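You operate a simulated robot arm through the tools that you are given. There is no shell and no other tool. Be economical: measure what you need, move in short steps, check, and stop when the job is done.

The job below is to be done with a simulated robot arm. You get a single attempt, and the scene is never put back.

## Task
Charge the blue battery on fast in bay 1, then stand it in the green tray.
Fine: charger off before it comes out.

It is judged by the outcome, as a careful person would: the job done as asked, and still so three seconds after it is handed in. It fails if anything else is knocked over, pushed out of place, dropped, spilled or broken.

## Robot
A 7-joint arm with a two-finger parallel gripper, fixed in place. Base frame: the origin is at the foot of the arm, x ahead of it, y to its left, z up. Readings come in cm, degrees, newtons and seconds.
With the tool pointing down near the work surface it reaches from about 24 to 68 cm from the base axis. Its first joint turns from -66.0 to 66.0 degrees. Payload 2.4 kg.
The TCP is the grasp point between the finger pads, 3 cm short of the fingertips. In the tool frame z runs along the fingers and y along their closing line. Largest opening 9.4 cm; finger width 2.8, thickness 1; the body of the gripper, 5 by 9.6 cm, starts 5.5 cm behind the TCP.
Orientation is that of the tool frame in the base frame, as [roll, pitch, yaw] about the fixed x, y, z axes, in that order (R = Rz(yaw) Ry(pitch) Rx(roll)). With the fingers straight down and closing along the base's y, the tool's x points along the base's -x, its y along +y and its z along -z.

## Interface
- The arm moves only by the tool send_rows. Its arguments are lists of equal length, an entry for each row: "offset": the shift along the tool's x, y, z in units of 250 mm (1.0 is 250 mm), a list of three; "delta_rot": the turn, a rotation vector about the tool's x, y, z in units of 180 degrees (1.0 is 180 degrees), a list of three; "fingers": the gripper command, from -1 (fully open) to 1 (shut), values between in proportion. In form: {"offset": [[x, y, z], ...], "delta_rot": [[wx, wy, wz], ...], "fingers": [fingers, ...]}. A call has 1 to 8 rows; each row is the pose to reach, as a shift and turn from the pose commanded when the call began, along the tool's axes at that moment. A call with a number of a shift or a turn outside -1 to 1 is refused whole. A row lasts 0.2 s, in which the tool goes at most 5 cm and 8.6 degrees; a call with a longer step from one row to the next is refused whole, and so is a gripper value outside its range. A pose out of reach is approached as far as the arm can. The call stops where the force on the tool passes 40 N (or 10 N more than at its start, if that is more) or the arm is blocked; 0.2 s more then pass. The fingers move at their own pace (about 15.3 cm/s each) and stop on an object; they squeeze with about 40 N. The grip force told is the motor's: it shows also when the fingers shut on nothing. Time passes only in rows, and 0.2 s behind the last, so rows that repeat a pose let the fingers close. It gives the time, the measured TCP pose, the force on the tool (base axes), the opening and the grip force at its end, in the units of the frame above (readings bear some noise).
- Cameras (640 x 400 px; columns grow to the right, rows downward): "scene" is fixed at [3.66, 46.68, 146.19]; the picture's right is [-0.79, -0.61, 0.00], its down [-0.24, 0.32, -0.92] and it looks along [0.56, -0.73, -0.40] (base axes); focal length 332 px, centre (320, 200). "wrist" rides on the gripper at [-3.7, 0, -5.8] in the tool frame; the picture's right is [0.00, -1.00, 0.00], its down [0.97, 0.00, -0.24] and it looks along [0.24, 0.00, 0.97] (tool axes); focal length 218 px, centre (320, 200).
- grab_frame(camera): a new picture of that camera. It takes no simulated time.
- probe_pixels(camera, pixels): for up to 12 pixels [column, row] of the newest picture of that camera ("zoom" is the newest enlarged one), the place [x, y, z] in the base frame of the surface seen there, good to about 0.2 cm. It takes no simulated time.
- close_up(camera, box): a new picture of the part [left, top, right, bottom] of that camera's present view, enlarged. It takes no simulated time.
- hand_in(): hands the job in; it is judged then, once.

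Keep the steps short. Do not move on a guess: measure, check each grasp and each placing, and mend mistakes. In all there are 80 turns and 46 pictures (those below and enlarged ones count). Leave the gripper open and the arm clear of the work at the hand-in unless told otherwise, and finish with a single line.

The tools are called after "Emit:" as name(argument=value, ...) on one line, values as JSON. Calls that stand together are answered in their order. send_rows: Moves the arm, as the interface text tells. Its arguments: {"type":"object","properties":{"offset":{"type":"array","items":{"type":"array","items":{"type":"number"}}},"delta_rot":{"type":"array","items":{"type":"array","items":{"type":"number"}}},"fingers":{"type":"array","items":{"type":"number"}}},"required":["offset","delta_rot","fingers"]} The other tools are called the same way: grab_frame (camera) takes a picture; probe_pixels (camera, pixels) gives the place of the surface under pixels of a picture; close_up (camera, box) takes an enlarged picture of a part of a camera's view; hand_in () hands the job in.

At the start:

```text
time: 0.0
ee_pos: [41.27, 8.27, 125.36]
tool_rot: [180.0, 0.0, 180.0]
wrist_force: [0.0, 0.1, -0.1]
grip_width: 9.41
grip_force: 0.1
```

scene: 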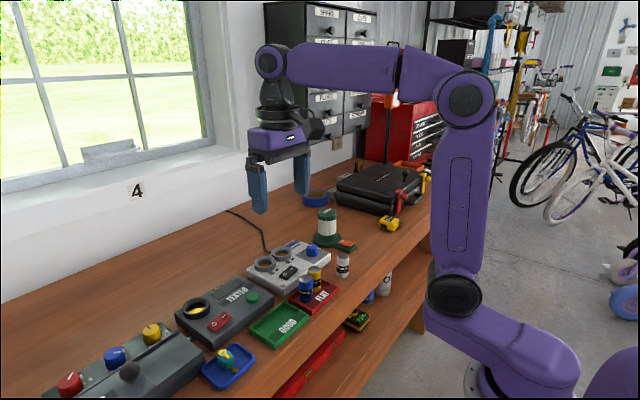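
wrist: 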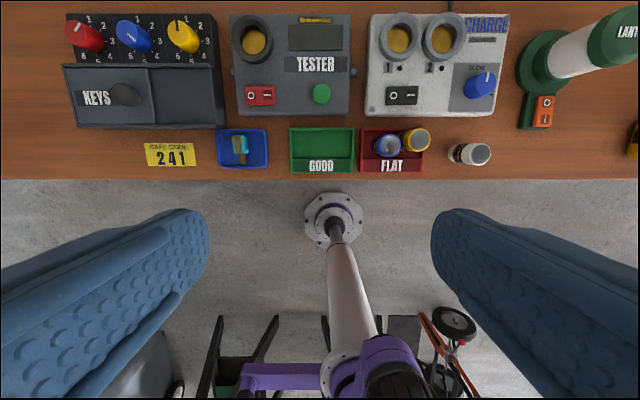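

I see the charger with bays 1 and 2, a rocker switch, a blue knob, and the blue battery standing in the red FLAT tray. I'll enlarge these areas to read them.

Emit:
close_up(camera="wrist", box=[350, 0, 530, 112])

Emit:
close_up(camera="scene", box=[230, 220, 370, 308])

Emit:
close_up(camera="wrist", box=[280, 100, 500, 190])

```text
3.56 times, centred on (440, 56) of wrist
```

zoom: 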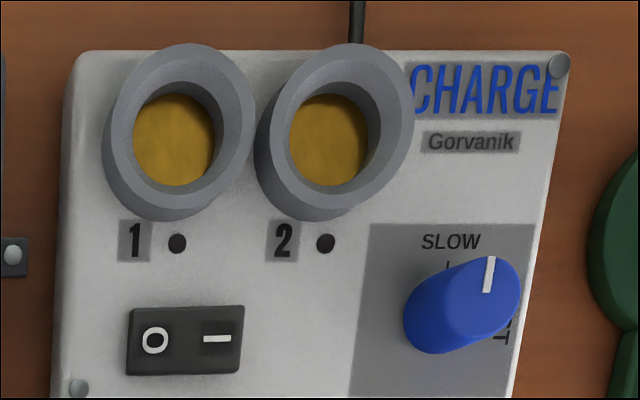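

```text
4.55 times, centred on (300, 264) of scene
```

zoom: 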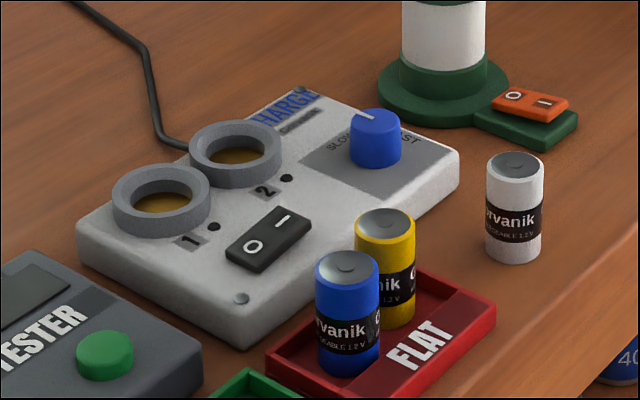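

```text
2.91 times, centred on (390, 145) of wrist
```

zoom: 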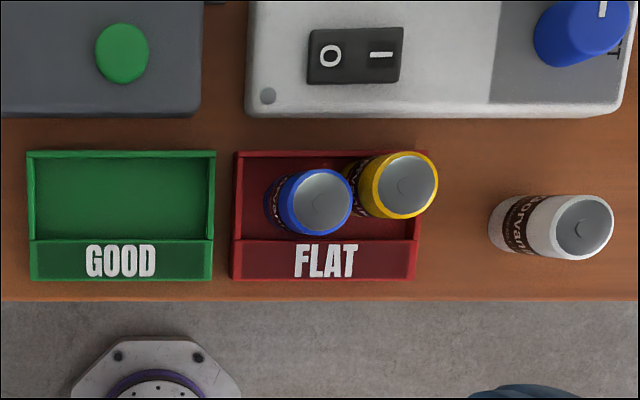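

Knob points at SLOW, FAST is a quarter turn to the right. Next I measure the battery tops, the trays, the rocker and the bays.

Emit:
probe_pixels(camera="zoom", pixels=[[320, 202], [289, 200], [350, 200], [320, 172], [320, 232], [408, 185], [380, 185], [120, 200], [40, 170], [200, 225], [330, 57], [382, 54]])

Emit:
probe_pixels(camera="wrist", pixels=[[398, 38], [442, 38], [386, 23], [416, 35], [400, 60], [402, 14], [476, 88], [487, 77], [470, 98], [372, 110], [490, 80], [484, 74]])

Emit:
probe_pixels(camera="scene", pixels=[[306, 277], [306, 299], [284, 280], [292, 268], [312, 244], [266, 265], [282, 254], [277, 270], [289, 303], [314, 273]])

```text
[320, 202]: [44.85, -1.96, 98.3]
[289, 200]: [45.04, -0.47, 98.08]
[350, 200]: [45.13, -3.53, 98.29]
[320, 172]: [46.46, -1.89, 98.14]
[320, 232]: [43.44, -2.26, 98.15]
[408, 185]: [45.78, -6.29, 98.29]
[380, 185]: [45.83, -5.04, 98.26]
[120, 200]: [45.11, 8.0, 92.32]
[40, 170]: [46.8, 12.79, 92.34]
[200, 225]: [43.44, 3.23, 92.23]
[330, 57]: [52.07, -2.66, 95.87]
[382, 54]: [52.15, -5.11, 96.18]
```

```text
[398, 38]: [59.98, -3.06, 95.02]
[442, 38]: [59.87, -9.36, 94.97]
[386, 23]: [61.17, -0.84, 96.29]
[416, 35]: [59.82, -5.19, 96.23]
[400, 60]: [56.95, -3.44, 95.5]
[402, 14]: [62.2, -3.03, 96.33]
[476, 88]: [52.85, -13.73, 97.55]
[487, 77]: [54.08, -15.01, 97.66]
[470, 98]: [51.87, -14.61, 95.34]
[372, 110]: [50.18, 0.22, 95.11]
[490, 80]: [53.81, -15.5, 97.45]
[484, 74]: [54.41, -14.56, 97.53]
```

```text
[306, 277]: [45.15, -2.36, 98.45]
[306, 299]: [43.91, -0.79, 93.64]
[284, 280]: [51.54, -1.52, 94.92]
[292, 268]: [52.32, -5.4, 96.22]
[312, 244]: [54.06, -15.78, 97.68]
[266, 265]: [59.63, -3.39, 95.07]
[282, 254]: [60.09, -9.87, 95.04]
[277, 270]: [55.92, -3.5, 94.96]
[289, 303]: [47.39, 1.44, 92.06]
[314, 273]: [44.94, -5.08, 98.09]
```

Blue battery: centre about (45.0, -2.05), top 98.2, diameter about 3.1; yellow is about 1.3 cm off on the -y side. I'll move over the area for a better top-down look.

Emit:
send_rows(offset=[[-0.072, -0.088, 0.096], [-0.144, -0.176, 0.192], [-0.216, -0.264, 0.288], [-0.288, -0.352, 0.384], [-0.36, -0.44, 0.48], [-0.36, -0.44, 0.48]], delta_rot=[[0, 0, 0], [0, 0, 0], [0, 0, 0], [0, 0, 0], [0, 0, 0], [0, 0, 0]], fingers=[-1, -1, -1, -1, -1, -1])

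Emit:
grab_frame(camera="wrist")

```text
time: 1.4
ee_pos: [50.32, -2.68, 113.4]
tool_rot: [180.0, 0.0, 180.0]
wrist_force: [-0.6, 0.3, 0.5]
grip_width: 9.38
grip_force: 0.0
```

```text
40 pictures are left
```

wrist: 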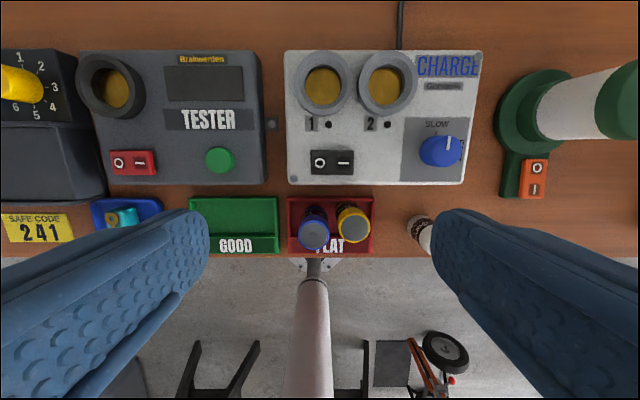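

Bay 1 is near (322, 82). I'll enlarge the charger to get its exact centre and the knob's.

Emit:
close_up(camera="wrist", box=[280, 40, 480, 165])

Emit:
probe_pixels(camera="wrist", pixels=[[575, 105], [620, 105], [535, 165], [430, 225], [420, 218]])

```text
3.20 times, centred on (380, 102) of wrist
```

zoom: 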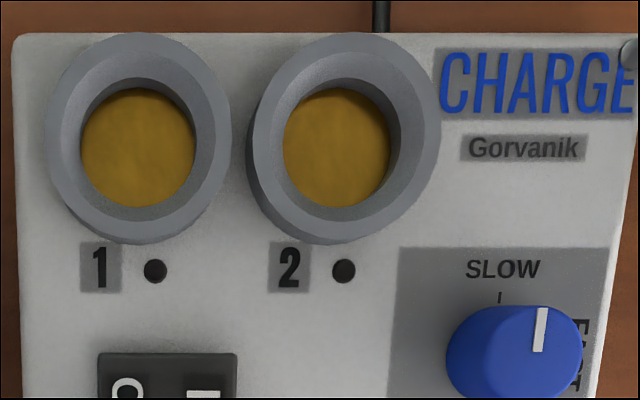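

```text
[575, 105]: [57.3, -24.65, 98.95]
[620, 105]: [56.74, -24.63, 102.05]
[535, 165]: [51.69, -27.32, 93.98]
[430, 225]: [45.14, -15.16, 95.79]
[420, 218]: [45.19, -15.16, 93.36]
```

I'll probe the edges of bay 1's floor and rim, and the knob top.

Emit:
probe_pixels(camera="zoom", pixels=[[84, 147], [193, 147], [138, 90], [138, 205], [50, 135], [227, 135], [138, 37], [138, 228], [515, 312], [570, 345], [448, 350], [540, 390]])

Emit:
close_up(camera="wrist", box=[380, 100, 500, 175])

```text
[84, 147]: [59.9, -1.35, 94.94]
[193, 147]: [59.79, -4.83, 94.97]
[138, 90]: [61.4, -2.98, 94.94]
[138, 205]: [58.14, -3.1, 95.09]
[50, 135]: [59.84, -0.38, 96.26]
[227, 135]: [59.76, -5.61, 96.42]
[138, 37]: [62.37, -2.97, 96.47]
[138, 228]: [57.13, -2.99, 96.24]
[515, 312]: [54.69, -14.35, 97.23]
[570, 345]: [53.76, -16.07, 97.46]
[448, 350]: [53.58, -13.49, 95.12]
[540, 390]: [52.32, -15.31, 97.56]
```

```text
5.33 times, centred on (440, 138) of wrist
```

zoom: 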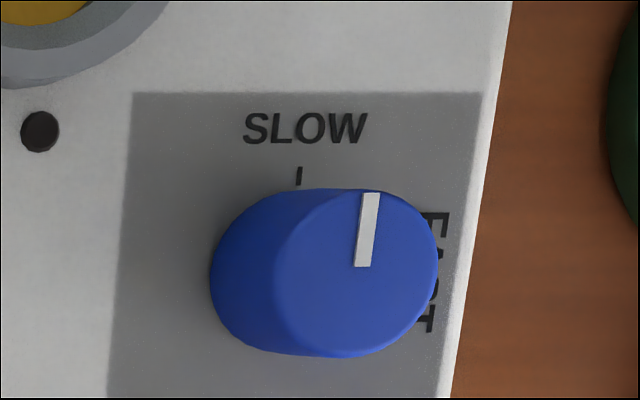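

Bay 1 centre comes out at (59.8, -3.04), inner diameter about 3.45. Now the knob's top centre at zoom (356, 273) and its edges.

Emit:
probe_pixels(camera="zoom", pixels=[[356, 275], [285, 275], [430, 275], [345, 197], [356, 348], [376, 200], [362, 262], [299, 176], [430, 320], [434, 220]])

Emit:
send_rows(offset=[[0, -0.1, 0.04], [-0.03, -0.2, 0.08], [-0.05, -0.3, 0.12], [-0.07, -0.4, 0.16], [-0.1, -0.48, 0.2], [-0.12, -0.48, 0.2], [-0.12, -0.48, 0.2], [-0.12, -0.48, 0.2]], delta_rot=[[0, 0, -0.045], [0, 0, -0.09], [0, 0, -0.135], [0, 0, -0.18], [0, 0, -0.225], [0, 0, -0.27], [0, 0, -0.315], [0, 0, -0.36]], fingers=[-1, -1, -1, -1, -1, -1, -1, -1])

```text
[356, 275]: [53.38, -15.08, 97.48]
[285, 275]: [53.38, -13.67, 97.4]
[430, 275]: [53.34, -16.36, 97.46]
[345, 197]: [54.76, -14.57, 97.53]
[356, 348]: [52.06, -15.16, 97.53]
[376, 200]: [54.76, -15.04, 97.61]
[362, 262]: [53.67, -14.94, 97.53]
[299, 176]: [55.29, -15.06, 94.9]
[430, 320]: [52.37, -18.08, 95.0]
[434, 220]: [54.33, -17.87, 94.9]
```

```text
time: 3.2
ee_pos: [53.35, -14.77, 108.42]
tool_rot: [180.0, -0.1, -115.0]
wrist_force: [0.2, 1.0, 0.6]
grip_width: 9.42
grip_force: 0.1
```

Knob centre is (53.38, -15.03), diameter about 2.75, top 97.5, panel 95. I'll finish turning so the fingers close along x, part-close to about 5 cm, and come down with the tips just above the panel.

Emit:
send_rows(offset=[[0.009, -0.0055, 0], [0.009, -0.0055, 0.05], [0.009, -0.0055, 0.1], [0.009, -0.0055, 0.2], [0.009, -0.0055, 0.28], [0.009, -0.0055, 0.34], [0.009, -0.0055, 0.39], [0.009, -0.0055, 0.39]], delta_rot=[[0, 0, -0.045], [0, 0, -0.09], [0, 0, -0.135], [0, 0, -0.14], [0, 0, -0.14], [0, 0, -0.14], [0, 0, -0.14], [0, 0, -0.14]], fingers=[-0.1, -0.1, -0.1, -0.1, -0.1, -0.1, -0.1, -0.1])

Emit:
close_up(camera="scene", box=[230, 180, 370, 268])

```text
time: 5.0
ee_pos: [53.29, -14.84, 98.62]
tool_rot: [-180.0, 0.0, -90.0]
wrist_force: [-0.2, 0.5, 0.6]
grip_width: 5.18
grip_force: 0.1
```

```text
4.55 times, centred on (300, 224) of scene
```

zoom: 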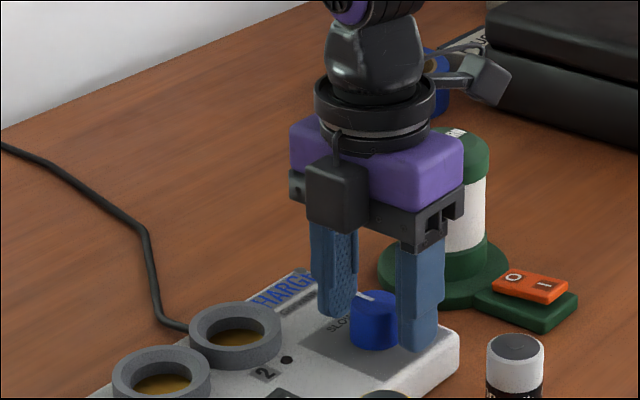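

The fingers straddle the knob. A tiny centring shift, then close.

Emit:
send_rows(offset=[[0.006, -0.003, 0], [0.006, -0.003, 0], [0.006, -0.003, 0], [0.006, -0.003, 0]], delta_rot=[[0, 0, 0], [0, 0, 0], [0, 0, 0], [0, 0, 0]], fingers=[-0.1, 0.5, 1, 1])

```text
time: 6.0
ee_pos: [53.48, -15.02, 98.69]
tool_rot: [-179.9, 0.1, -90.0]
wrist_force: [9.6, -1.1, -6.7]
grip_width: 3.12
grip_force: 44.5
```

Gripped at 3.12 cm. Now turn clockwise (seen from above) toward FAST, first part.

Emit:
send_rows(offset=[[0, 0, 0], [0, 0, 0], [0, 0, 0], [0, 0, 0], [0, 0, 0], [0, 0, 0]], delta_rot=[[0, 0, 0.04], [0, 0, 0.08], [0, 0, 0.12], [0, 0, 0.16], [0, 0, 0.2], [0, 0, 0.25]], fingers=[1, 1, 1, 1, 1, 1])

Emit:
close_up(camera="scene", box=[270, 210, 350, 260])

```text
refused: row 6 steps farther than a row can; nothing moved
```

```text
8.00 times, centred on (310, 235) of scene
```

zoom: 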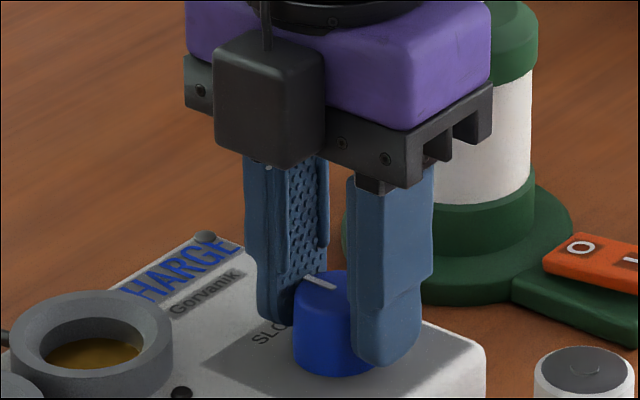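

The last step was too large and nothing moved; the grip looks good. I'll resend with smaller steps.

Emit:
send_rows(offset=[[0, 0, 0], [0, 0, 0], [0, 0, 0], [0, 0, 0], [0, 0, 0], [0, 0, 0], [0, 0, 0]], delta_rot=[[0, 0, 0.04], [0, 0, 0.08], [0, 0, 0.12], [0, 0, 0.16], [0, 0, 0.2], [0, 0, 0.24], [0, 0, 0.25]], fingers=[1, 1, 1, 1, 1, 1, 1])

Emit:
close_up(camera="scene", box=[270, 210, 350, 260])

```text
time: 7.6
ee_pos: [53.45, -14.99, 98.71]
tool_rot: [179.9, 0.2, -135.1]
wrist_force: [7.7, 9.3, 14.5]
grip_width: 3.12
grip_force: 44.4
```

```text
8.00 times, centred on (310, 235) of scene
```

zoom: 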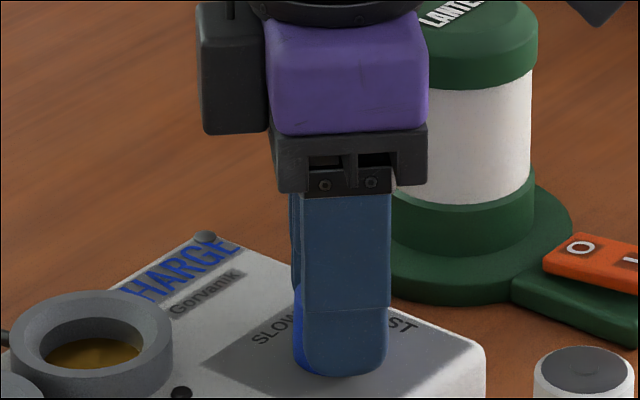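

Halfway there. I turn the second 45 degrees.

Emit:
send_rows(offset=[[0, 0, 0], [0, 0, 0], [0, 0, 0], [0, 0, 0], [0, 0, 0], [0, 0, 0], [0, 0, 0]], delta_rot=[[0, 0, 0.04], [0, 0, 0.08], [0, 0, 0.12], [0, 0, 0.16], [0, 0, 0.2], [0, 0, 0.24], [0, 0, 0.25]], fingers=[1, 1, 1, 1, 1, 1, 1])

Emit:
close_up(camera="scene", box=[270, 210, 350, 260])

```text
time: 9.2
ee_pos: [53.43, -15.0, 98.85]
tool_rot: [180.0, 0.2, 180.0]
wrist_force: [6.8, 14.7, 27.8]
grip_width: 3.12
grip_force: 45.0
```

```text
8.00 times, centred on (310, 235) of scene
```

zoom: 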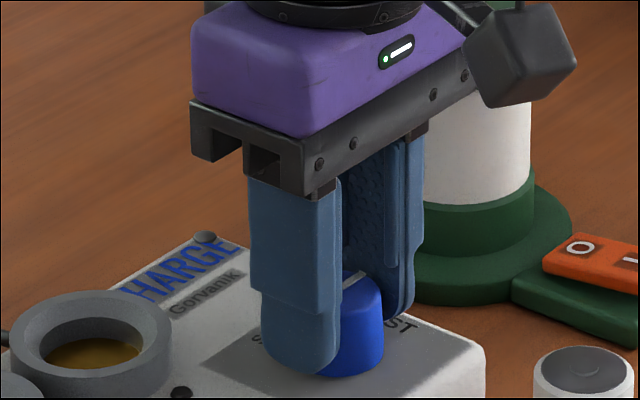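

The mark now points toward FAST. I open the fingers a bit and rise straight up, then look.

Emit:
send_rows(offset=[[0, 0, 0], [0, 0, 0], [0, 0, -0.1], [0, 0, -0.25], [0, 0, -0.42], [0, 0, -0.56], [0, 0, -0.56]], delta_rot=[[0, 0, 0], [0, 0, 0], [0, 0, 0], [0, 0, 0], [0, 0, 0], [0, 0, 0], [0, 0, 0]], fingers=[-0.1, -0.1, -0.1, -0.1, -0.1, -0.1, -0.1])

Emit:
grab_frame(camera="wrist")

```text
time: 10.8
ee_pos: [53.28, -15.03, 112.47]
tool_rot: [-179.9, 0.0, 180.0]
wrist_force: [-0.1, 0.3, 0.3]
grip_width: 5.16
grip_force: 0.0
```

```text
33 pictures are left
```

wrist: 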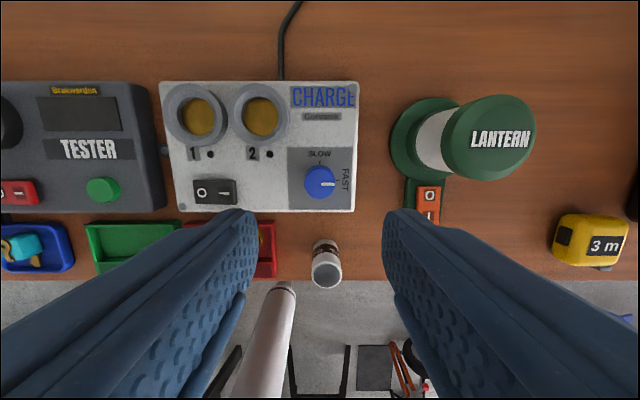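

Knob is on FAST. Now I travel over the blue battery at (44.97, -2.0) while turning so the fingers close along x, clear of the yellow one.

Emit:
send_rows(offset=[[0.05, 0.08, 0.02], [0.1, 0.16, 0.04], [0.15, 0.24, 0.06], [0.2, 0.32, 0.08], [0.25, 0.4, 0.1], [0.3, 0.47, 0.12], [0.332, 0.52, 0.14], [0.332, 0.52, 0.16]], delta_rot=[[0, 0, -0.045], [0, 0, -0.09], [0, 0, -0.135], [0, 0, -0.18], [0, 0, -0.225], [0, 0, -0.27], [0, 0, -0.315], [0, 0, -0.36]], fingers=[-0.1, -0.1, -0.1, -0.1, -0.1, -0.1, -0.1, -0.1])

Emit:
send_rows(offset=[[0, 0, 0], [0, 0, 0], [0, 0, 0], [0, 0, 0], [0, 0, 0]], delta_rot=[[0, 0, -0.045], [0, 0, -0.09], [0, 0, -0.135], [0, 0, -0.14], [0, 0, -0.14]], fingers=[-0.1, -0.1, -0.1, -0.1, -0.1])

Emit:
grab_frame(camera="wrist")

```text
time: 12.6
ee_pos: [45.1, -2.14, 108.54]
tool_rot: [-179.9, 0.0, -115.1]
wrist_force: [0.7, -0.2, 0.0]
grip_width: 5.17
grip_force: 0.0
```

```text
time: 13.8
ee_pos: [45.11, -2.3, 108.56]
tool_rot: [180.0, 0.0, -89.9]
wrist_force: [0.3, 0.4, -0.8]
grip_width: 5.18
grip_force: 0.0
```

```text
32 pictures are left
```

wrist: 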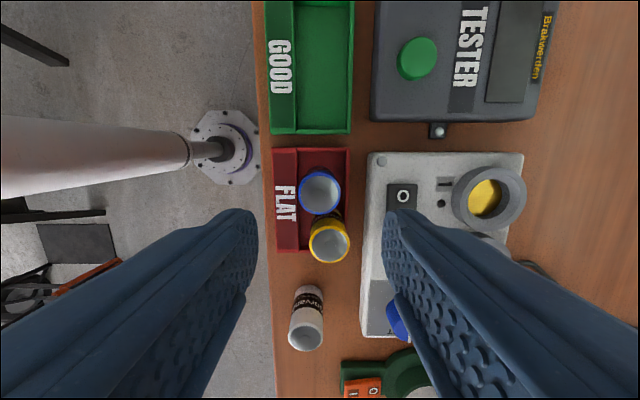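

I re-measure the blue and yellow tops, plus the tray's label strip and walls, for finger clearance.

Emit:
probe_pixels(camera="wrist", pixels=[[320, 192], [302, 192], [339, 192], [320, 175], [320, 209], [330, 228], [278, 190], [292, 165], [347, 165], [275, 247], [347, 60], [300, 60]])

```text
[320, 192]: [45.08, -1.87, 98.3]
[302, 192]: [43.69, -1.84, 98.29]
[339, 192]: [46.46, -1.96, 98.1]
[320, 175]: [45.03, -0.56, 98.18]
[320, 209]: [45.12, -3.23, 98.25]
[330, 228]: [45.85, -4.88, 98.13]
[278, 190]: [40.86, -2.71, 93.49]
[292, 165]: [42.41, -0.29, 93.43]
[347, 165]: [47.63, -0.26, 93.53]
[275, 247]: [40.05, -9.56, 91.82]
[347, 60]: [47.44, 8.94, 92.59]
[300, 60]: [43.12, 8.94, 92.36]
```

Battery centre is (45.07, -1.95); tray walls and strip reach 93.5, so stopping the TCP at 97.2 (tips 94.2) is clear. Descend.

Emit:
send_rows(offset=[[-0.013, 0, 0.12], [-0.013, 0, 0.24], [-0.013, 0, 0.34], [-0.013, 0, 0.42], [-0.013, 0, 0.454], [-0.013, 0, 0.454]], delta_rot=[[0, 0, 0], [0, 0, 0], [0, 0, 0], [0, 0, 0], [0, 0, 0], [0, 0, 0]], fingers=[-0.1, -0.1, -0.1, -0.1, -0.1, -0.1])

Emit:
close_up(camera="scene", box=[250, 230, 362, 300])

```text
time: 15.2
ee_pos: [45.02, -1.9, 97.13]
tool_rot: [180.0, 0.0, -90.0]
wrist_force: [-0.7, -0.1, 0.1]
grip_width: 5.2
grip_force: 0.1
```

```text
5.71 times, centred on (306, 265) of scene
```

zoom: 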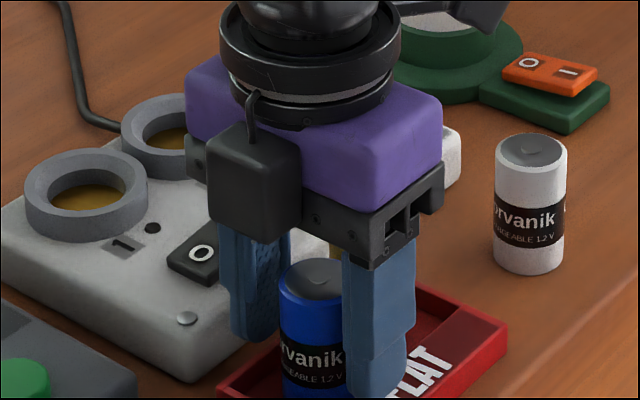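

Aligned around the blue battery only. Close, then lift straight up.

Emit:
send_rows(offset=[[0, 0, 0], [0, 0, 0], [0, 0, 0], [0, 0, 0]], delta_rot=[[0, 0, 0], [0, 0, 0], [0, 0, 0], [0, 0, 0]], fingers=[0.2, 0.6, 1, 1])

Emit:
send_rows(offset=[[0, 0, -0.04], [0, 0, -0.12], [0, 0, -0.24], [0, 0, -0.36], [0, 0, -0.36]], delta_rot=[[0, 0, 0], [0, 0, 0], [0, 0, 0], [0, 0, 0], [0, 0, 0]], fingers=[1, 1, 1, 1, 1])

Emit:
close_up(camera="scene", box=[220, 190, 380, 290])

```text
time: 16.2
ee_pos: [45.01, -1.84, 97.15]
tool_rot: [180.0, 0.0, -90.0]
wrist_force: [-0.4, 0.4, -0.2]
grip_width: 3.24
grip_force: 40.0
```

```text
time: 17.4
ee_pos: [45.05, -1.84, 106.3]
tool_rot: [180.0, -0.1, -90.0]
wrist_force: [-0.1, -0.1, -1.6]
grip_width: 3.23
grip_force: 40.2
```

```text
4.00 times, centred on (300, 240) of scene
```

zoom: 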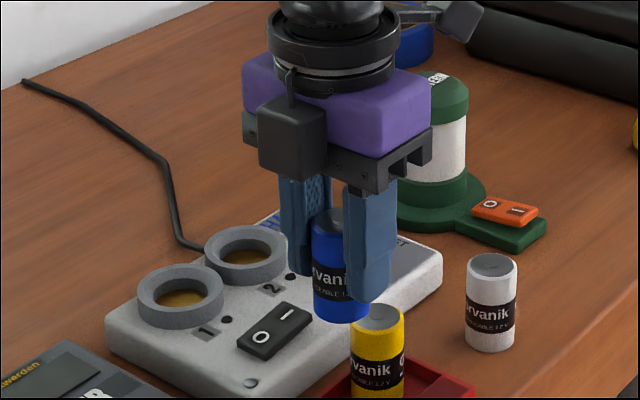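

Held firmly (3.24 cm) and upright; yellow is undisturbed. Now carry it above bay 1 at this height.

Emit:
send_rows(offset=[[0.01, -0.15, 0], [0.02, -0.3, 0], [0.03, -0.45, 0], [0.044, -0.56, 0], [0.044, -0.589, 0], [0.044, -0.589, 0]], delta_rot=[[0, 0, 0], [0, 0, 0], [0, 0, 0], [0, 0, 0], [0, 0, 0], [0, 0, 0]], fingers=[1, 1, 1, 1, 1, 1])

Emit:
grab_frame(camera="wrist")

```text
time: 18.8
ee_pos: [59.77, -2.79, 106.34]
tool_rot: [179.9, -0.1, -90.0]
wrist_force: [0.0, -0.6, -1.6]
grip_width: 3.21
grip_force: 39.7
```

```text
29 pictures are left
```

wrist: 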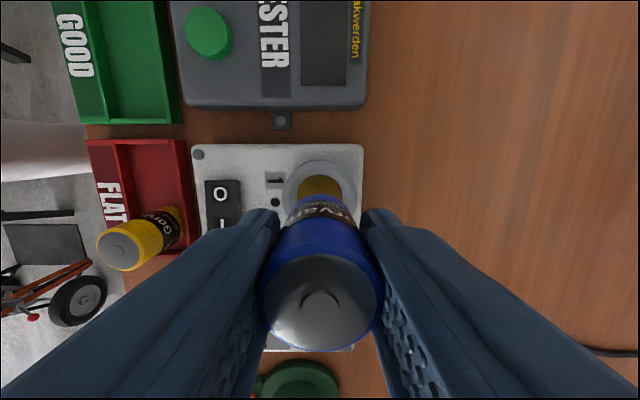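

The battery top and bay are both in view. I probe both to compare centres.

Emit:
probe_pixels(camera="wrist", pixels=[[320, 300], [320, 260], [320, 346], [268, 300], [374, 300], [288, 185], [353, 185], [320, 163], [303, 185], [338, 185], [320, 177]])

```text
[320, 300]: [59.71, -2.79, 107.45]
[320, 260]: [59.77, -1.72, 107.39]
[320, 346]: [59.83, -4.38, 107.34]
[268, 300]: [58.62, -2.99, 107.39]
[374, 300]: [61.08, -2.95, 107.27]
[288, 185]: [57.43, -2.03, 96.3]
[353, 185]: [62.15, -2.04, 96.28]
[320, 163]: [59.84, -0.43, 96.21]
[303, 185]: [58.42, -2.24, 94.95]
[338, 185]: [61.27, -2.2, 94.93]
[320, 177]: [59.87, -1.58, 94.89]
```

Battery (59.8, -3.0) and bay (59.8, -3.04) agree within 0.1. I lower to just above the rim, then slowly in.

Emit:
send_rows(offset=[[0.002, 0, 0.09], [0.002, 0, 0.18], [0.002, 0, 0.205], [0.002, 0, 0.22], [0.002, 0, 0.235], [0.002, 0, 0.246], [0.002, 0, 0.254], [0.002, 0, 0.254]], delta_rot=[[0, 0, 0], [0, 0, 0], [0, 0, 0], [0, 0, 0], [0, 0, 0], [0, 0, 0], [0, 0, 0], [0, 0, 0]], fingers=[1, 1, 1, 1, 1, 1, 1, 1])

Emit:
close_up(camera="scene", box=[220, 215, 332, 285])

```text
time: 20.6
ee_pos: [59.92, -3.02, 99.82]
tool_rot: [-180.0, 0.0, -89.9]
wrist_force: [-1.8, 1.3, -1.6]
grip_width: 3.22
grip_force: 39.8
```

```text
5.71 times, centred on (276, 250) of scene
```

zoom: 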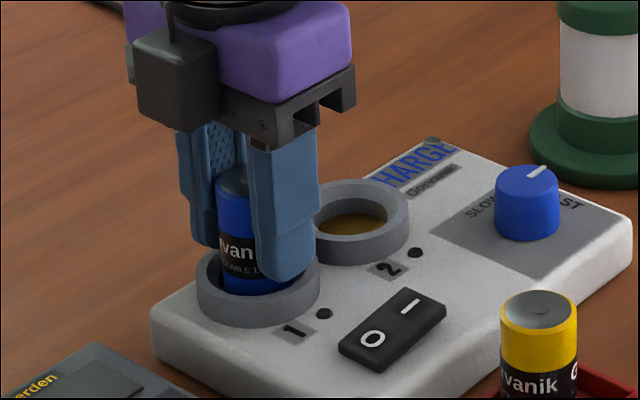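

It's in the bay with no notable force. I nudge down slightly to check it is seated, then release.

Emit:
send_rows(offset=[[0, 0, 0.004], [0, 0, 0.006], [0, 0, 0.006]], delta_rot=[[0, 0, 0], [0, 0, 0], [0, 0, 0]], fingers=[1, 1, 1])

Emit:
send_rows(offset=[[0, 0, -0.004], [0, 0, -0.004], [0, 0, -0.06], [0, 0, -0.16], [0, 0, -0.32], [0, 0, -0.4]], delta_rot=[[0, 0, 0], [0, 0, 0], [0, 0, 0], [0, 0, 0], [0, 0, 0], [0, 0, 0]], fingers=[-0.1, -0.1, -0.1, -0.1, -0.1, -0.1])

Emit:
close_up(camera="scene", box=[220, 215, 332, 285])

```text
time: 21.4
ee_pos: [59.93, -3.02, 99.84]
tool_rot: [180.0, -0.1, -90.0]
wrist_force: [-0.8, 0.6, 0.1]
grip_width: 3.22
grip_force: 40.3
```

```text
time: 22.8
ee_pos: [59.85, -2.85, 109.78]
tool_rot: [179.9, 0.0, -90.0]
wrist_force: [0.8, 0.0, -0.3]
grip_width: 5.18
grip_force: 0.1
```

```text
5.71 times, centred on (276, 250) of scene
```

zoom: 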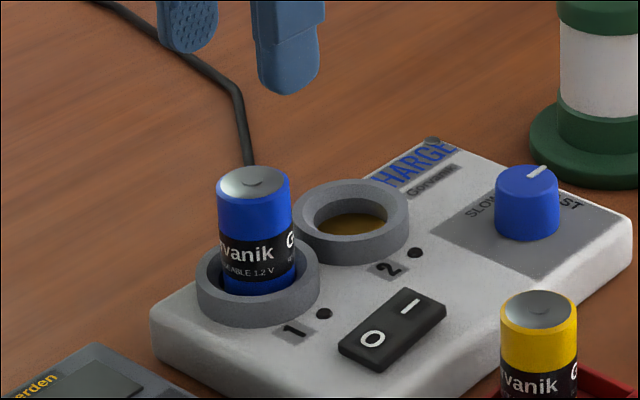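

Battery stands in bay 1. Now I shut the fingers, move over the I end of the rocker at about (52.1, -5.9), and stop just above it.

Emit:
send_rows(offset=[[0.04, 0.1, 0], [0.08, 0.2, 0], [0.122, 0.31, 0], [0.122, 0.31, 0.12], [0.122, 0.31, 0.24], [0.122, 0.31, 0.331], [0.122, 0.31, 0.331]], delta_rot=[[0, 0, 0], [0, 0, 0], [0, 0, 0], [0, 0, 0], [0, 0, 0], [0, 0, 0], [0, 0, 0]], fingers=[1, 1, 1, 1, 1, 1, 1])

Emit:
close_up(camera="scene", box=[220, 215, 332, 285])

```text
time: 24.4
ee_pos: [51.96, -6.1, 101.57]
tool_rot: [180.0, 0.0, -90.0]
wrist_force: [-0.2, -0.4, 0.1]
grip_width: 0.0
grip_force: 33.1
```

```text
5.71 times, centred on (276, 250) of scene
```

zoom: 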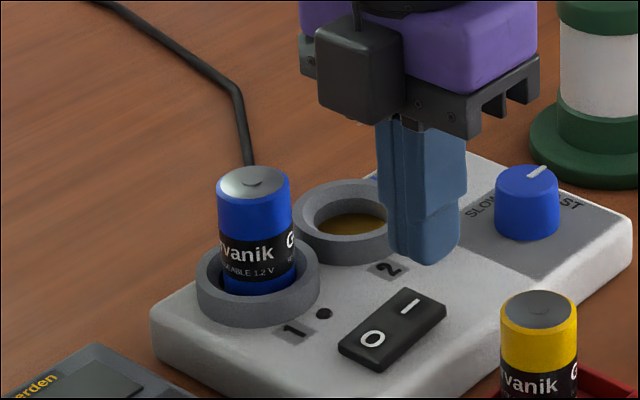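

The fingers are just beyond the I end; shift 0.4 cm toward it and press down gently in small steps.

Emit:
send_rows(offset=[[-0.016, -0.006, 0], [-0.016, -0.006, 0.04], [-0.016, -0.006, 0.07], [-0.016, -0.006, 0.085], [-0.016, -0.006, 0.095], [-0.016, -0.006, 0.102], [-0.016, -0.006, 0.108]], delta_rot=[[0, 0, 0], [0, 0, 0], [0, 0, 0], [0, 0, 0], [0, 0, 0], [0, 0, 0], [0, 0, 0]], fingers=[1, 1, 1, 1, 1, 1, 1])

Emit:
close_up(camera="scene", box=[220, 215, 332, 285])

```text
time: 26.0
ee_pos: [52.3, -5.68, 98.98]
tool_rot: [-179.9, 0.0, -90.0]
wrist_force: [-7.6, -2.0, 27.0]
grip_width: 0.0
grip_force: 33.1
```

```text
5.71 times, centred on (276, 250) of scene
```

zoom: 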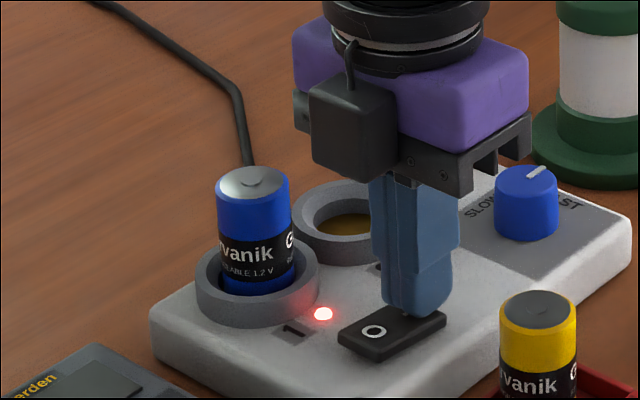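

The switch has gone over and bay 1's lamp is red: charging. I rise a little and shift over the O end, then wait.

Emit:
send_rows(offset=[[0, 0, -0.06], [0, 0, -0.12], [-0.08, 0, -0.12], [-0.16, 0.006, -0.12], [-0.16, 0.006, -0.12], [-0.16, 0.006, -0.12], [-0.16, 0.006, -0.12], [-0.16, 0.006, -0.12]], delta_rot=[[0, 0, 0], [0, 0, 0], [0, 0, 0], [0, 0, 0], [0, 0, 0], [0, 0, 0], [0, 0, 0], [0, 0, 0]], fingers=[1, 1, 1, 1, 1, 1, 1, 1])

Emit:
close_up(camera="scene", box=[220, 215, 332, 285])

```text
time: 27.8
ee_pos: [52.13, -1.55, 101.77]
tool_rot: [-180.0, 0.0, -90.0]
wrist_force: [0.1, -0.2, 0.1]
grip_width: 0.0
grip_force: 33.0
```

```text
5.71 times, centred on (276, 250) of scene
```

zoom: 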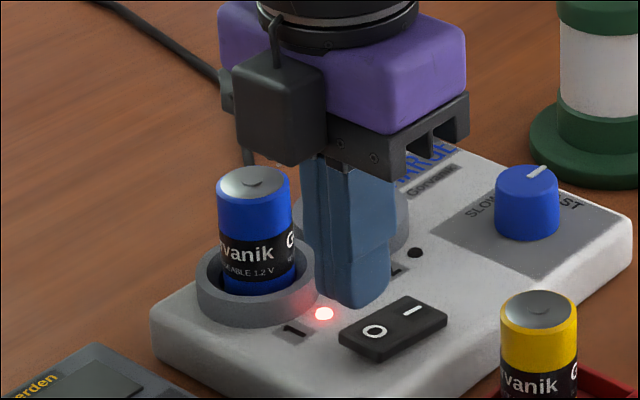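

Lamp still red with the switch on. I hold still and wait some seconds.

Emit:
send_rows(offset=[[0, 0, 0], [0, 0, 0], [0, 0, 0], [0, 0, 0], [0, 0, 0], [0, 0, 0], [0, 0, 0], [0, 0, 0]], delta_rot=[[0, 0, 0], [0, 0, 0], [0, 0, 0], [0, 0, 0], [0, 0, 0], [0, 0, 0], [0, 0, 0], [0, 0, 0]], fingers=[1, 1, 1, 1, 1, 1, 1, 1])

Emit:
send_rows(offset=[[0, 0, 0], [0, 0, 0], [0, 0, 0], [0, 0, 0], [0, 0, 0], [0, 0, 0], [0, 0, 0], [0, 0, 0]], delta_rot=[[0, 0, 0], [0, 0, 0], [0, 0, 0], [0, 0, 0], [0, 0, 0], [0, 0, 0], [0, 0, 0], [0, 0, 0]], fingers=[1, 1, 1, 1, 1, 1, 1, 1])

Emit:
send_rows(offset=[[0, 0, 0], [0, 0, 0], [0, 0, 0], [0, 0, 0], [0, 0, 0], [0, 0, 0], [0, 0, 0], [0, 0, 0]], delta_rot=[[0, 0, 0], [0, 0, 0], [0, 0, 0], [0, 0, 0], [0, 0, 0], [0, 0, 0], [0, 0, 0], [0, 0, 0]], fingers=[1, 1, 1, 1, 1, 1, 1, 1])

Emit:
close_up(camera="scene", box=[220, 215, 332, 285])

```text
time: 29.6
ee_pos: [52.21, -1.71, 101.84]
tool_rot: [-179.9, -0.1, -90.0]
wrist_force: [1.1, 0.5, 0.0]
grip_width: 0.02
grip_force: 32.9
```

```text
time: 31.4
ee_pos: [52.31, -1.65, 101.69]
tool_rot: [180.0, -0.1, -90.0]
wrist_force: [1.0, -0.7, -0.3]
grip_width: 0.0
grip_force: 32.7
```

```text
time: 33.2
ee_pos: [52.24, -1.5, 101.75]
tool_rot: [-180.0, 0.0, -90.0]
wrist_force: [-0.7, 0.1, 0.1]
grip_width: 0.0
grip_force: 32.7
```

```text
5.71 times, centred on (276, 250) of scene
```

zoom: 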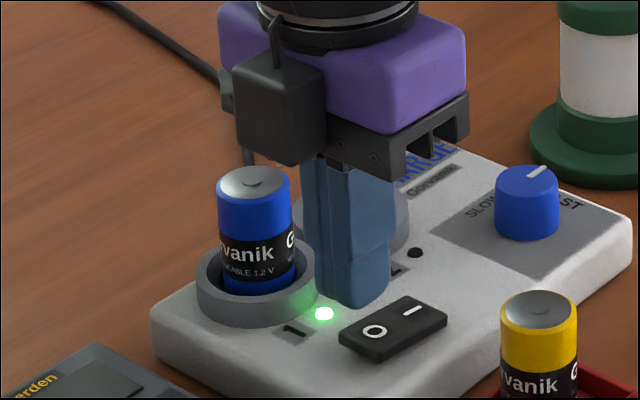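

Lamp is green: charged. Now press the O end to switch off before taking it out.

Emit:
send_rows(offset=[[0, 0, 0.04], [0, 0, 0.07], [0, 0, 0.085], [0, 0, 0.096], [0, 0, 0.104], [0, 0, 0.11], [0, 0, 0.115]], delta_rot=[[0, 0, 0], [0, 0, 0], [0, 0, 0], [0, 0, 0], [0, 0, 0], [0, 0, 0], [0, 0, 0]], fingers=[1, 1, 1, 1, 1, 1, 1])

Emit:
send_rows(offset=[[0, 0, -0.06], [0, 0, -0.2], [0, 0, -0.3], [0, 0, -0.42], [0, 0, -0.42]], delta_rot=[[0, 0, 0], [0, 0, 0], [0, 0, 0], [0, 0, 0], [0, 0, 0]], fingers=[1, 1, 1, 1, 1])

Emit:
close_up(camera="scene", box=[220, 215, 332, 285])

```text
time: 34.8
ee_pos: [52.1, -1.56, 98.91]
tool_rot: [-179.9, 0.0, -90.0]
wrist_force: [-1.5, -0.2, 9.0]
grip_width: 0.01
grip_force: 33.1
```

```text
time: 36.0
ee_pos: [52.0, -1.63, 109.31]
tool_rot: [180.0, 0.0, -89.9]
wrist_force: [0.3, 0.8, 0.6]
grip_width: 0.0
grip_force: 33.2
```

```text
5.71 times, centred on (276, 250) of scene
```

zoom: 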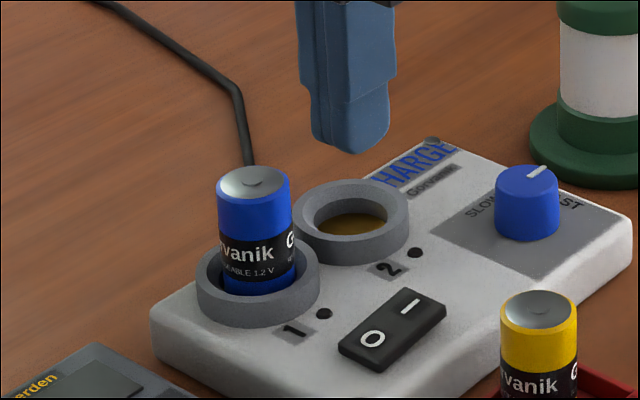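

Charger is off: O down, lamp dark. I go back over the battery with fingers at 5 cm, then descend to the earlier grasp pose.

Emit:
send_rows(offset=[[0.02, -0.1, 0], [0.04, -0.2, 0], [0.054, -0.314, 0], [0.054, -0.314, 0], [0.054, -0.314, 0.03]], delta_rot=[[0, 0, 0], [0, 0, 0], [0, 0, 0], [0, 0, 0], [0, 0, 0]], fingers=[-0.1, -0.1, -0.1, -0.1, -0.1])

```text
time: 37.2
ee_pos: [59.8, -3.1, 108.76]
tool_rot: [180.0, 0.0, -90.0]
wrist_force: [-0.3, 0.4, 1.0]
grip_width: 5.18
grip_force: 0.1
```

Positioned at (59.8, -3.1). Descend to TCP 99.9.

Emit:
send_rows(offset=[[0, 0, 0.12], [0, 0, 0.24], [0, 0, 0.32], [0, 0, 0.354], [0, 0, 0.354]], delta_rot=[[0, 0, 0], [0, 0, 0], [0, 0, 0], [0, 0, 0], [0, 0, 0]], fingers=[-0.1, -0.1, -0.1, -0.1, -0.1])

Emit:
send_rows(offset=[[0, 0, 0], [0, 0, 0], [0, 0, 0], [0, 0, 0]], delta_rot=[[0, 0, 0], [0, 0, 0], [0, 0, 0], [0, 0, 0]], fingers=[0.2, 0.6, 1, 1])

Emit:
send_rows(offset=[[0, 0, -0.03], [0, 0, -0.07], [0, 0, -0.14], [0, 0, -0.26], [0, 0, -0.32], [0, 0, -0.32]], delta_rot=[[0, 0, 0], [0, 0, 0], [0, 0, 0], [0, 0, 0], [0, 0, 0], [0, 0, 0]], fingers=[1, 1, 1, 1, 1, 1])

Emit:
grab_frame(camera="scene")

```text
time: 38.4
ee_pos: [59.77, -2.95, 99.71]
tool_rot: [-180.0, 0.0, -89.9]
wrist_force: [0.3, -0.1, -0.2]
grip_width: 5.16
grip_force: 0.0
```

```text
time: 39.4
ee_pos: [59.98, -2.81, 99.83]
tool_rot: [-180.0, 0.1, -90.0]
wrist_force: [-1.1, 0.1, 0.6]
grip_width: 3.23
grip_force: 39.6
```

```text
time: 40.8
ee_pos: [59.99, -2.85, 107.86]
tool_rot: [-180.0, 0.0, -89.9]
wrist_force: [-0.2, 0.2, -0.8]
grip_width: 3.23
grip_force: 39.7
```

```text
21 pictures are left
```

scene: 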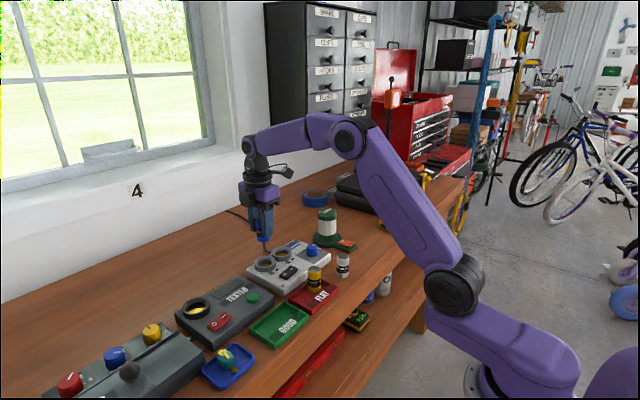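

Battery is out and held at 3.23 cm. Carry it over the green tray's centre, about (45.1, 8.0), staying high.

Emit:
send_rows(offset=[[-0.08, 0.11, 0], [-0.17, 0.23, 0], [-0.26, 0.35, 0], [-0.35, 0.47, 0], [-0.41, 0.56, 0], [-0.436, 0.596, 0], [-0.436, 0.596, 0]], delta_rot=[[0, 0, 0], [0, 0, 0], [0, 0, 0], [0, 0, 0], [0, 0, 0], [0, 0, 0], [0, 0, 0]], fingers=[1, 1, 1, 1, 1, 1, 1])

Emit:
grab_frame(camera="wrist")

```text
time: 42.4
ee_pos: [44.89, 8.13, 107.66]
tool_rot: [-180.0, 0.0, -90.0]
wrist_force: [0.1, 0.4, -1.2]
grip_width: 3.22
grip_force: 40.6
```

```text
20 pictures are left
```

wrist: 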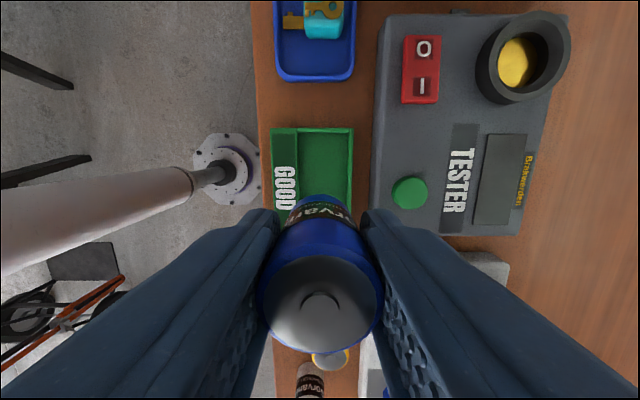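

I measure the tray floor edges, walls, label strip and battery top.

Emit:
probe_pixels(camera="wrist", pixels=[[303, 160], [344, 160], [298, 160], [350, 160], [285, 160], [325, 138], [325, 130], [320, 300], [268, 300], [374, 300], [378, 160]])

```text
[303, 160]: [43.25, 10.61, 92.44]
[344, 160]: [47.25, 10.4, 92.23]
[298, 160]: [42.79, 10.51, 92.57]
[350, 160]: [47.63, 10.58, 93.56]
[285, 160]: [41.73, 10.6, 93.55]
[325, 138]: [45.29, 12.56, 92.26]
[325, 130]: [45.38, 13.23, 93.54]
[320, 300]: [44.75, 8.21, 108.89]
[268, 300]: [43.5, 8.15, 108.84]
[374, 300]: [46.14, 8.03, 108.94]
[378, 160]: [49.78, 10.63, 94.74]
```

Floor spans x 42.7–47.3, battery sits at 44.85; nudge +0.15 and lower to the floor, slowing at the end.

Emit:
send_rows(offset=[[0, -0.006, 0.12], [0, -0.006, 0.24], [0, -0.006, 0.34], [0, -0.006, 0.39], [0, -0.006, 0.408], [0, -0.006, 0.418], [0, -0.006, 0.424], [0, -0.006, 0.424]], delta_rot=[[0, 0, 0], [0, 0, 0], [0, 0, 0], [0, 0, 0], [0, 0, 0], [0, 0, 0], [0, 0, 0], [0, 0, 0]], fingers=[1, 1, 1, 1, 1, 1, 1, 1])

Emit:
close_up(camera="scene", box=[220, 270, 332, 340])

```text
time: 44.2
ee_pos: [45.18, 8.0, 97.24]
tool_rot: [-179.9, 0.0, -90.1]
wrist_force: [0.0, 0.3, -1.5]
grip_width: 3.21
grip_force: 40.0
```

```text
5.71 times, centred on (276, 305) of scene
```

zoom: 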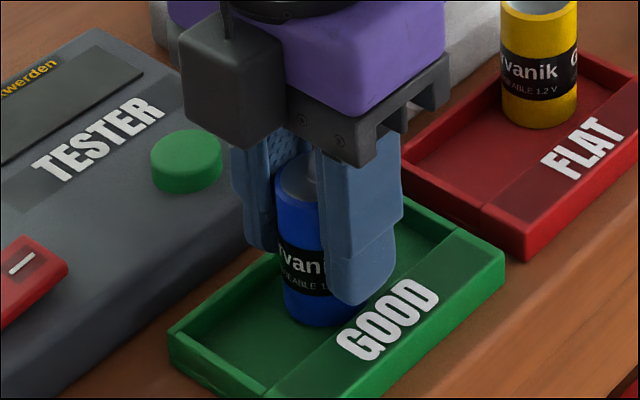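

The force still shows the battery's weight (-1.5 N), so it hovers a hair. I lower in tiny steps until contact.

Emit:
send_rows(offset=[[0, 0, 0.004], [0, 0, 0.006], [0, 0, 0.006]], delta_rot=[[0, 0, 0], [0, 0, 0], [0, 0, 0]], fingers=[1, 1, 1])

```text
time: 45.0
ee_pos: [45.05, 7.93, 97.02]
tool_rot: [-179.7, 0.0, -89.9]
wrist_force: [-2.4, -2.7, 24.4]
grip_width: 3.23
grip_force: 40.1
```

Contact felt (24 N). Ease off a touch, open modestly, and rise straight up.

Emit:
send_rows(offset=[[0, 0, -0.003], [0, 0, -0.003], [0, 0, -0.003], [0, 0, -0.06], [0, 0, -0.16], [0, 0, -0.32], [0, 0, -0.48], [0, 0, -0.6]], delta_rot=[[0, 0, 0], [0, 0, 0], [0, 0, 0], [0, 0, 0], [0, 0, 0], [0, 0, 0], [0, 0, 0], [0, 0, 0]], fingers=[1, 0, 0, 0, 0, 0, 0, 0])

Emit:
close_up(camera="scene", box=[200, 230, 360, 330])

```text
time: 46.8
ee_pos: [45.18, 7.89, 112.05]
tool_rot: [-179.9, 0.0, -90.1]
wrist_force: [-1.0, -0.1, -0.3]
grip_width: 4.7
grip_force: 0.0
```

```text
4.00 times, centred on (280, 280) of scene
```

zoom: 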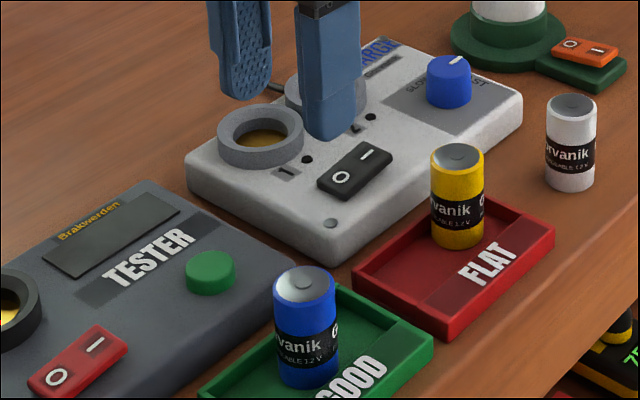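

The battery stands upright in the green tray, the charger is off, and nothing else has moved. I rise further with the gripper fully open.

Emit:
send_rows(offset=[[0, 0, -0.16], [0, 0, -0.32], [0, 0, -0.48], [0, 0, -0.48], [0, 0, -0.48]], delta_rot=[[0, 0, 0], [0, 0, 0], [0, 0, 0], [0, 0, 0], [0, 0, 0]], fingers=[-1, -1, -1, -1, -1])

Emit:
grab_frame(camera="wrist")

```text
time: 48.0
ee_pos: [45.3, 7.83, 124.12]
tool_rot: [-180.0, -0.1, -90.0]
wrist_force: [-0.3, -0.5, 0.9]
grip_width: 9.41
grip_force: 0.0
```

```text
17 pictures are left
```

wrist: 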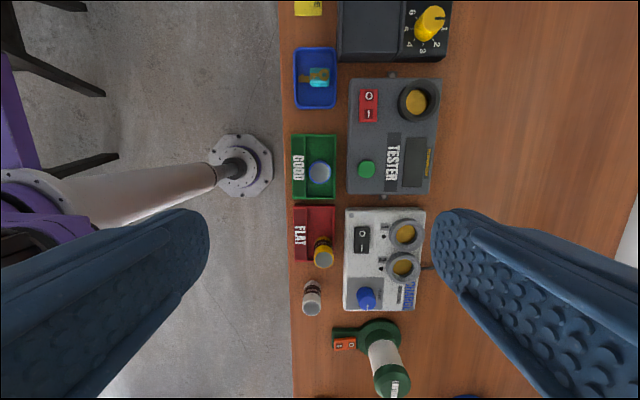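

Everything is in place and the arm is clear, so I hand in.

Emit:
hand_in()

```text
The job is handed in.
```

The blue battery was charged on fast in bay 1 until the lamp turned green, the charger was switched off before it came out, and it now stands upright in the green tray.
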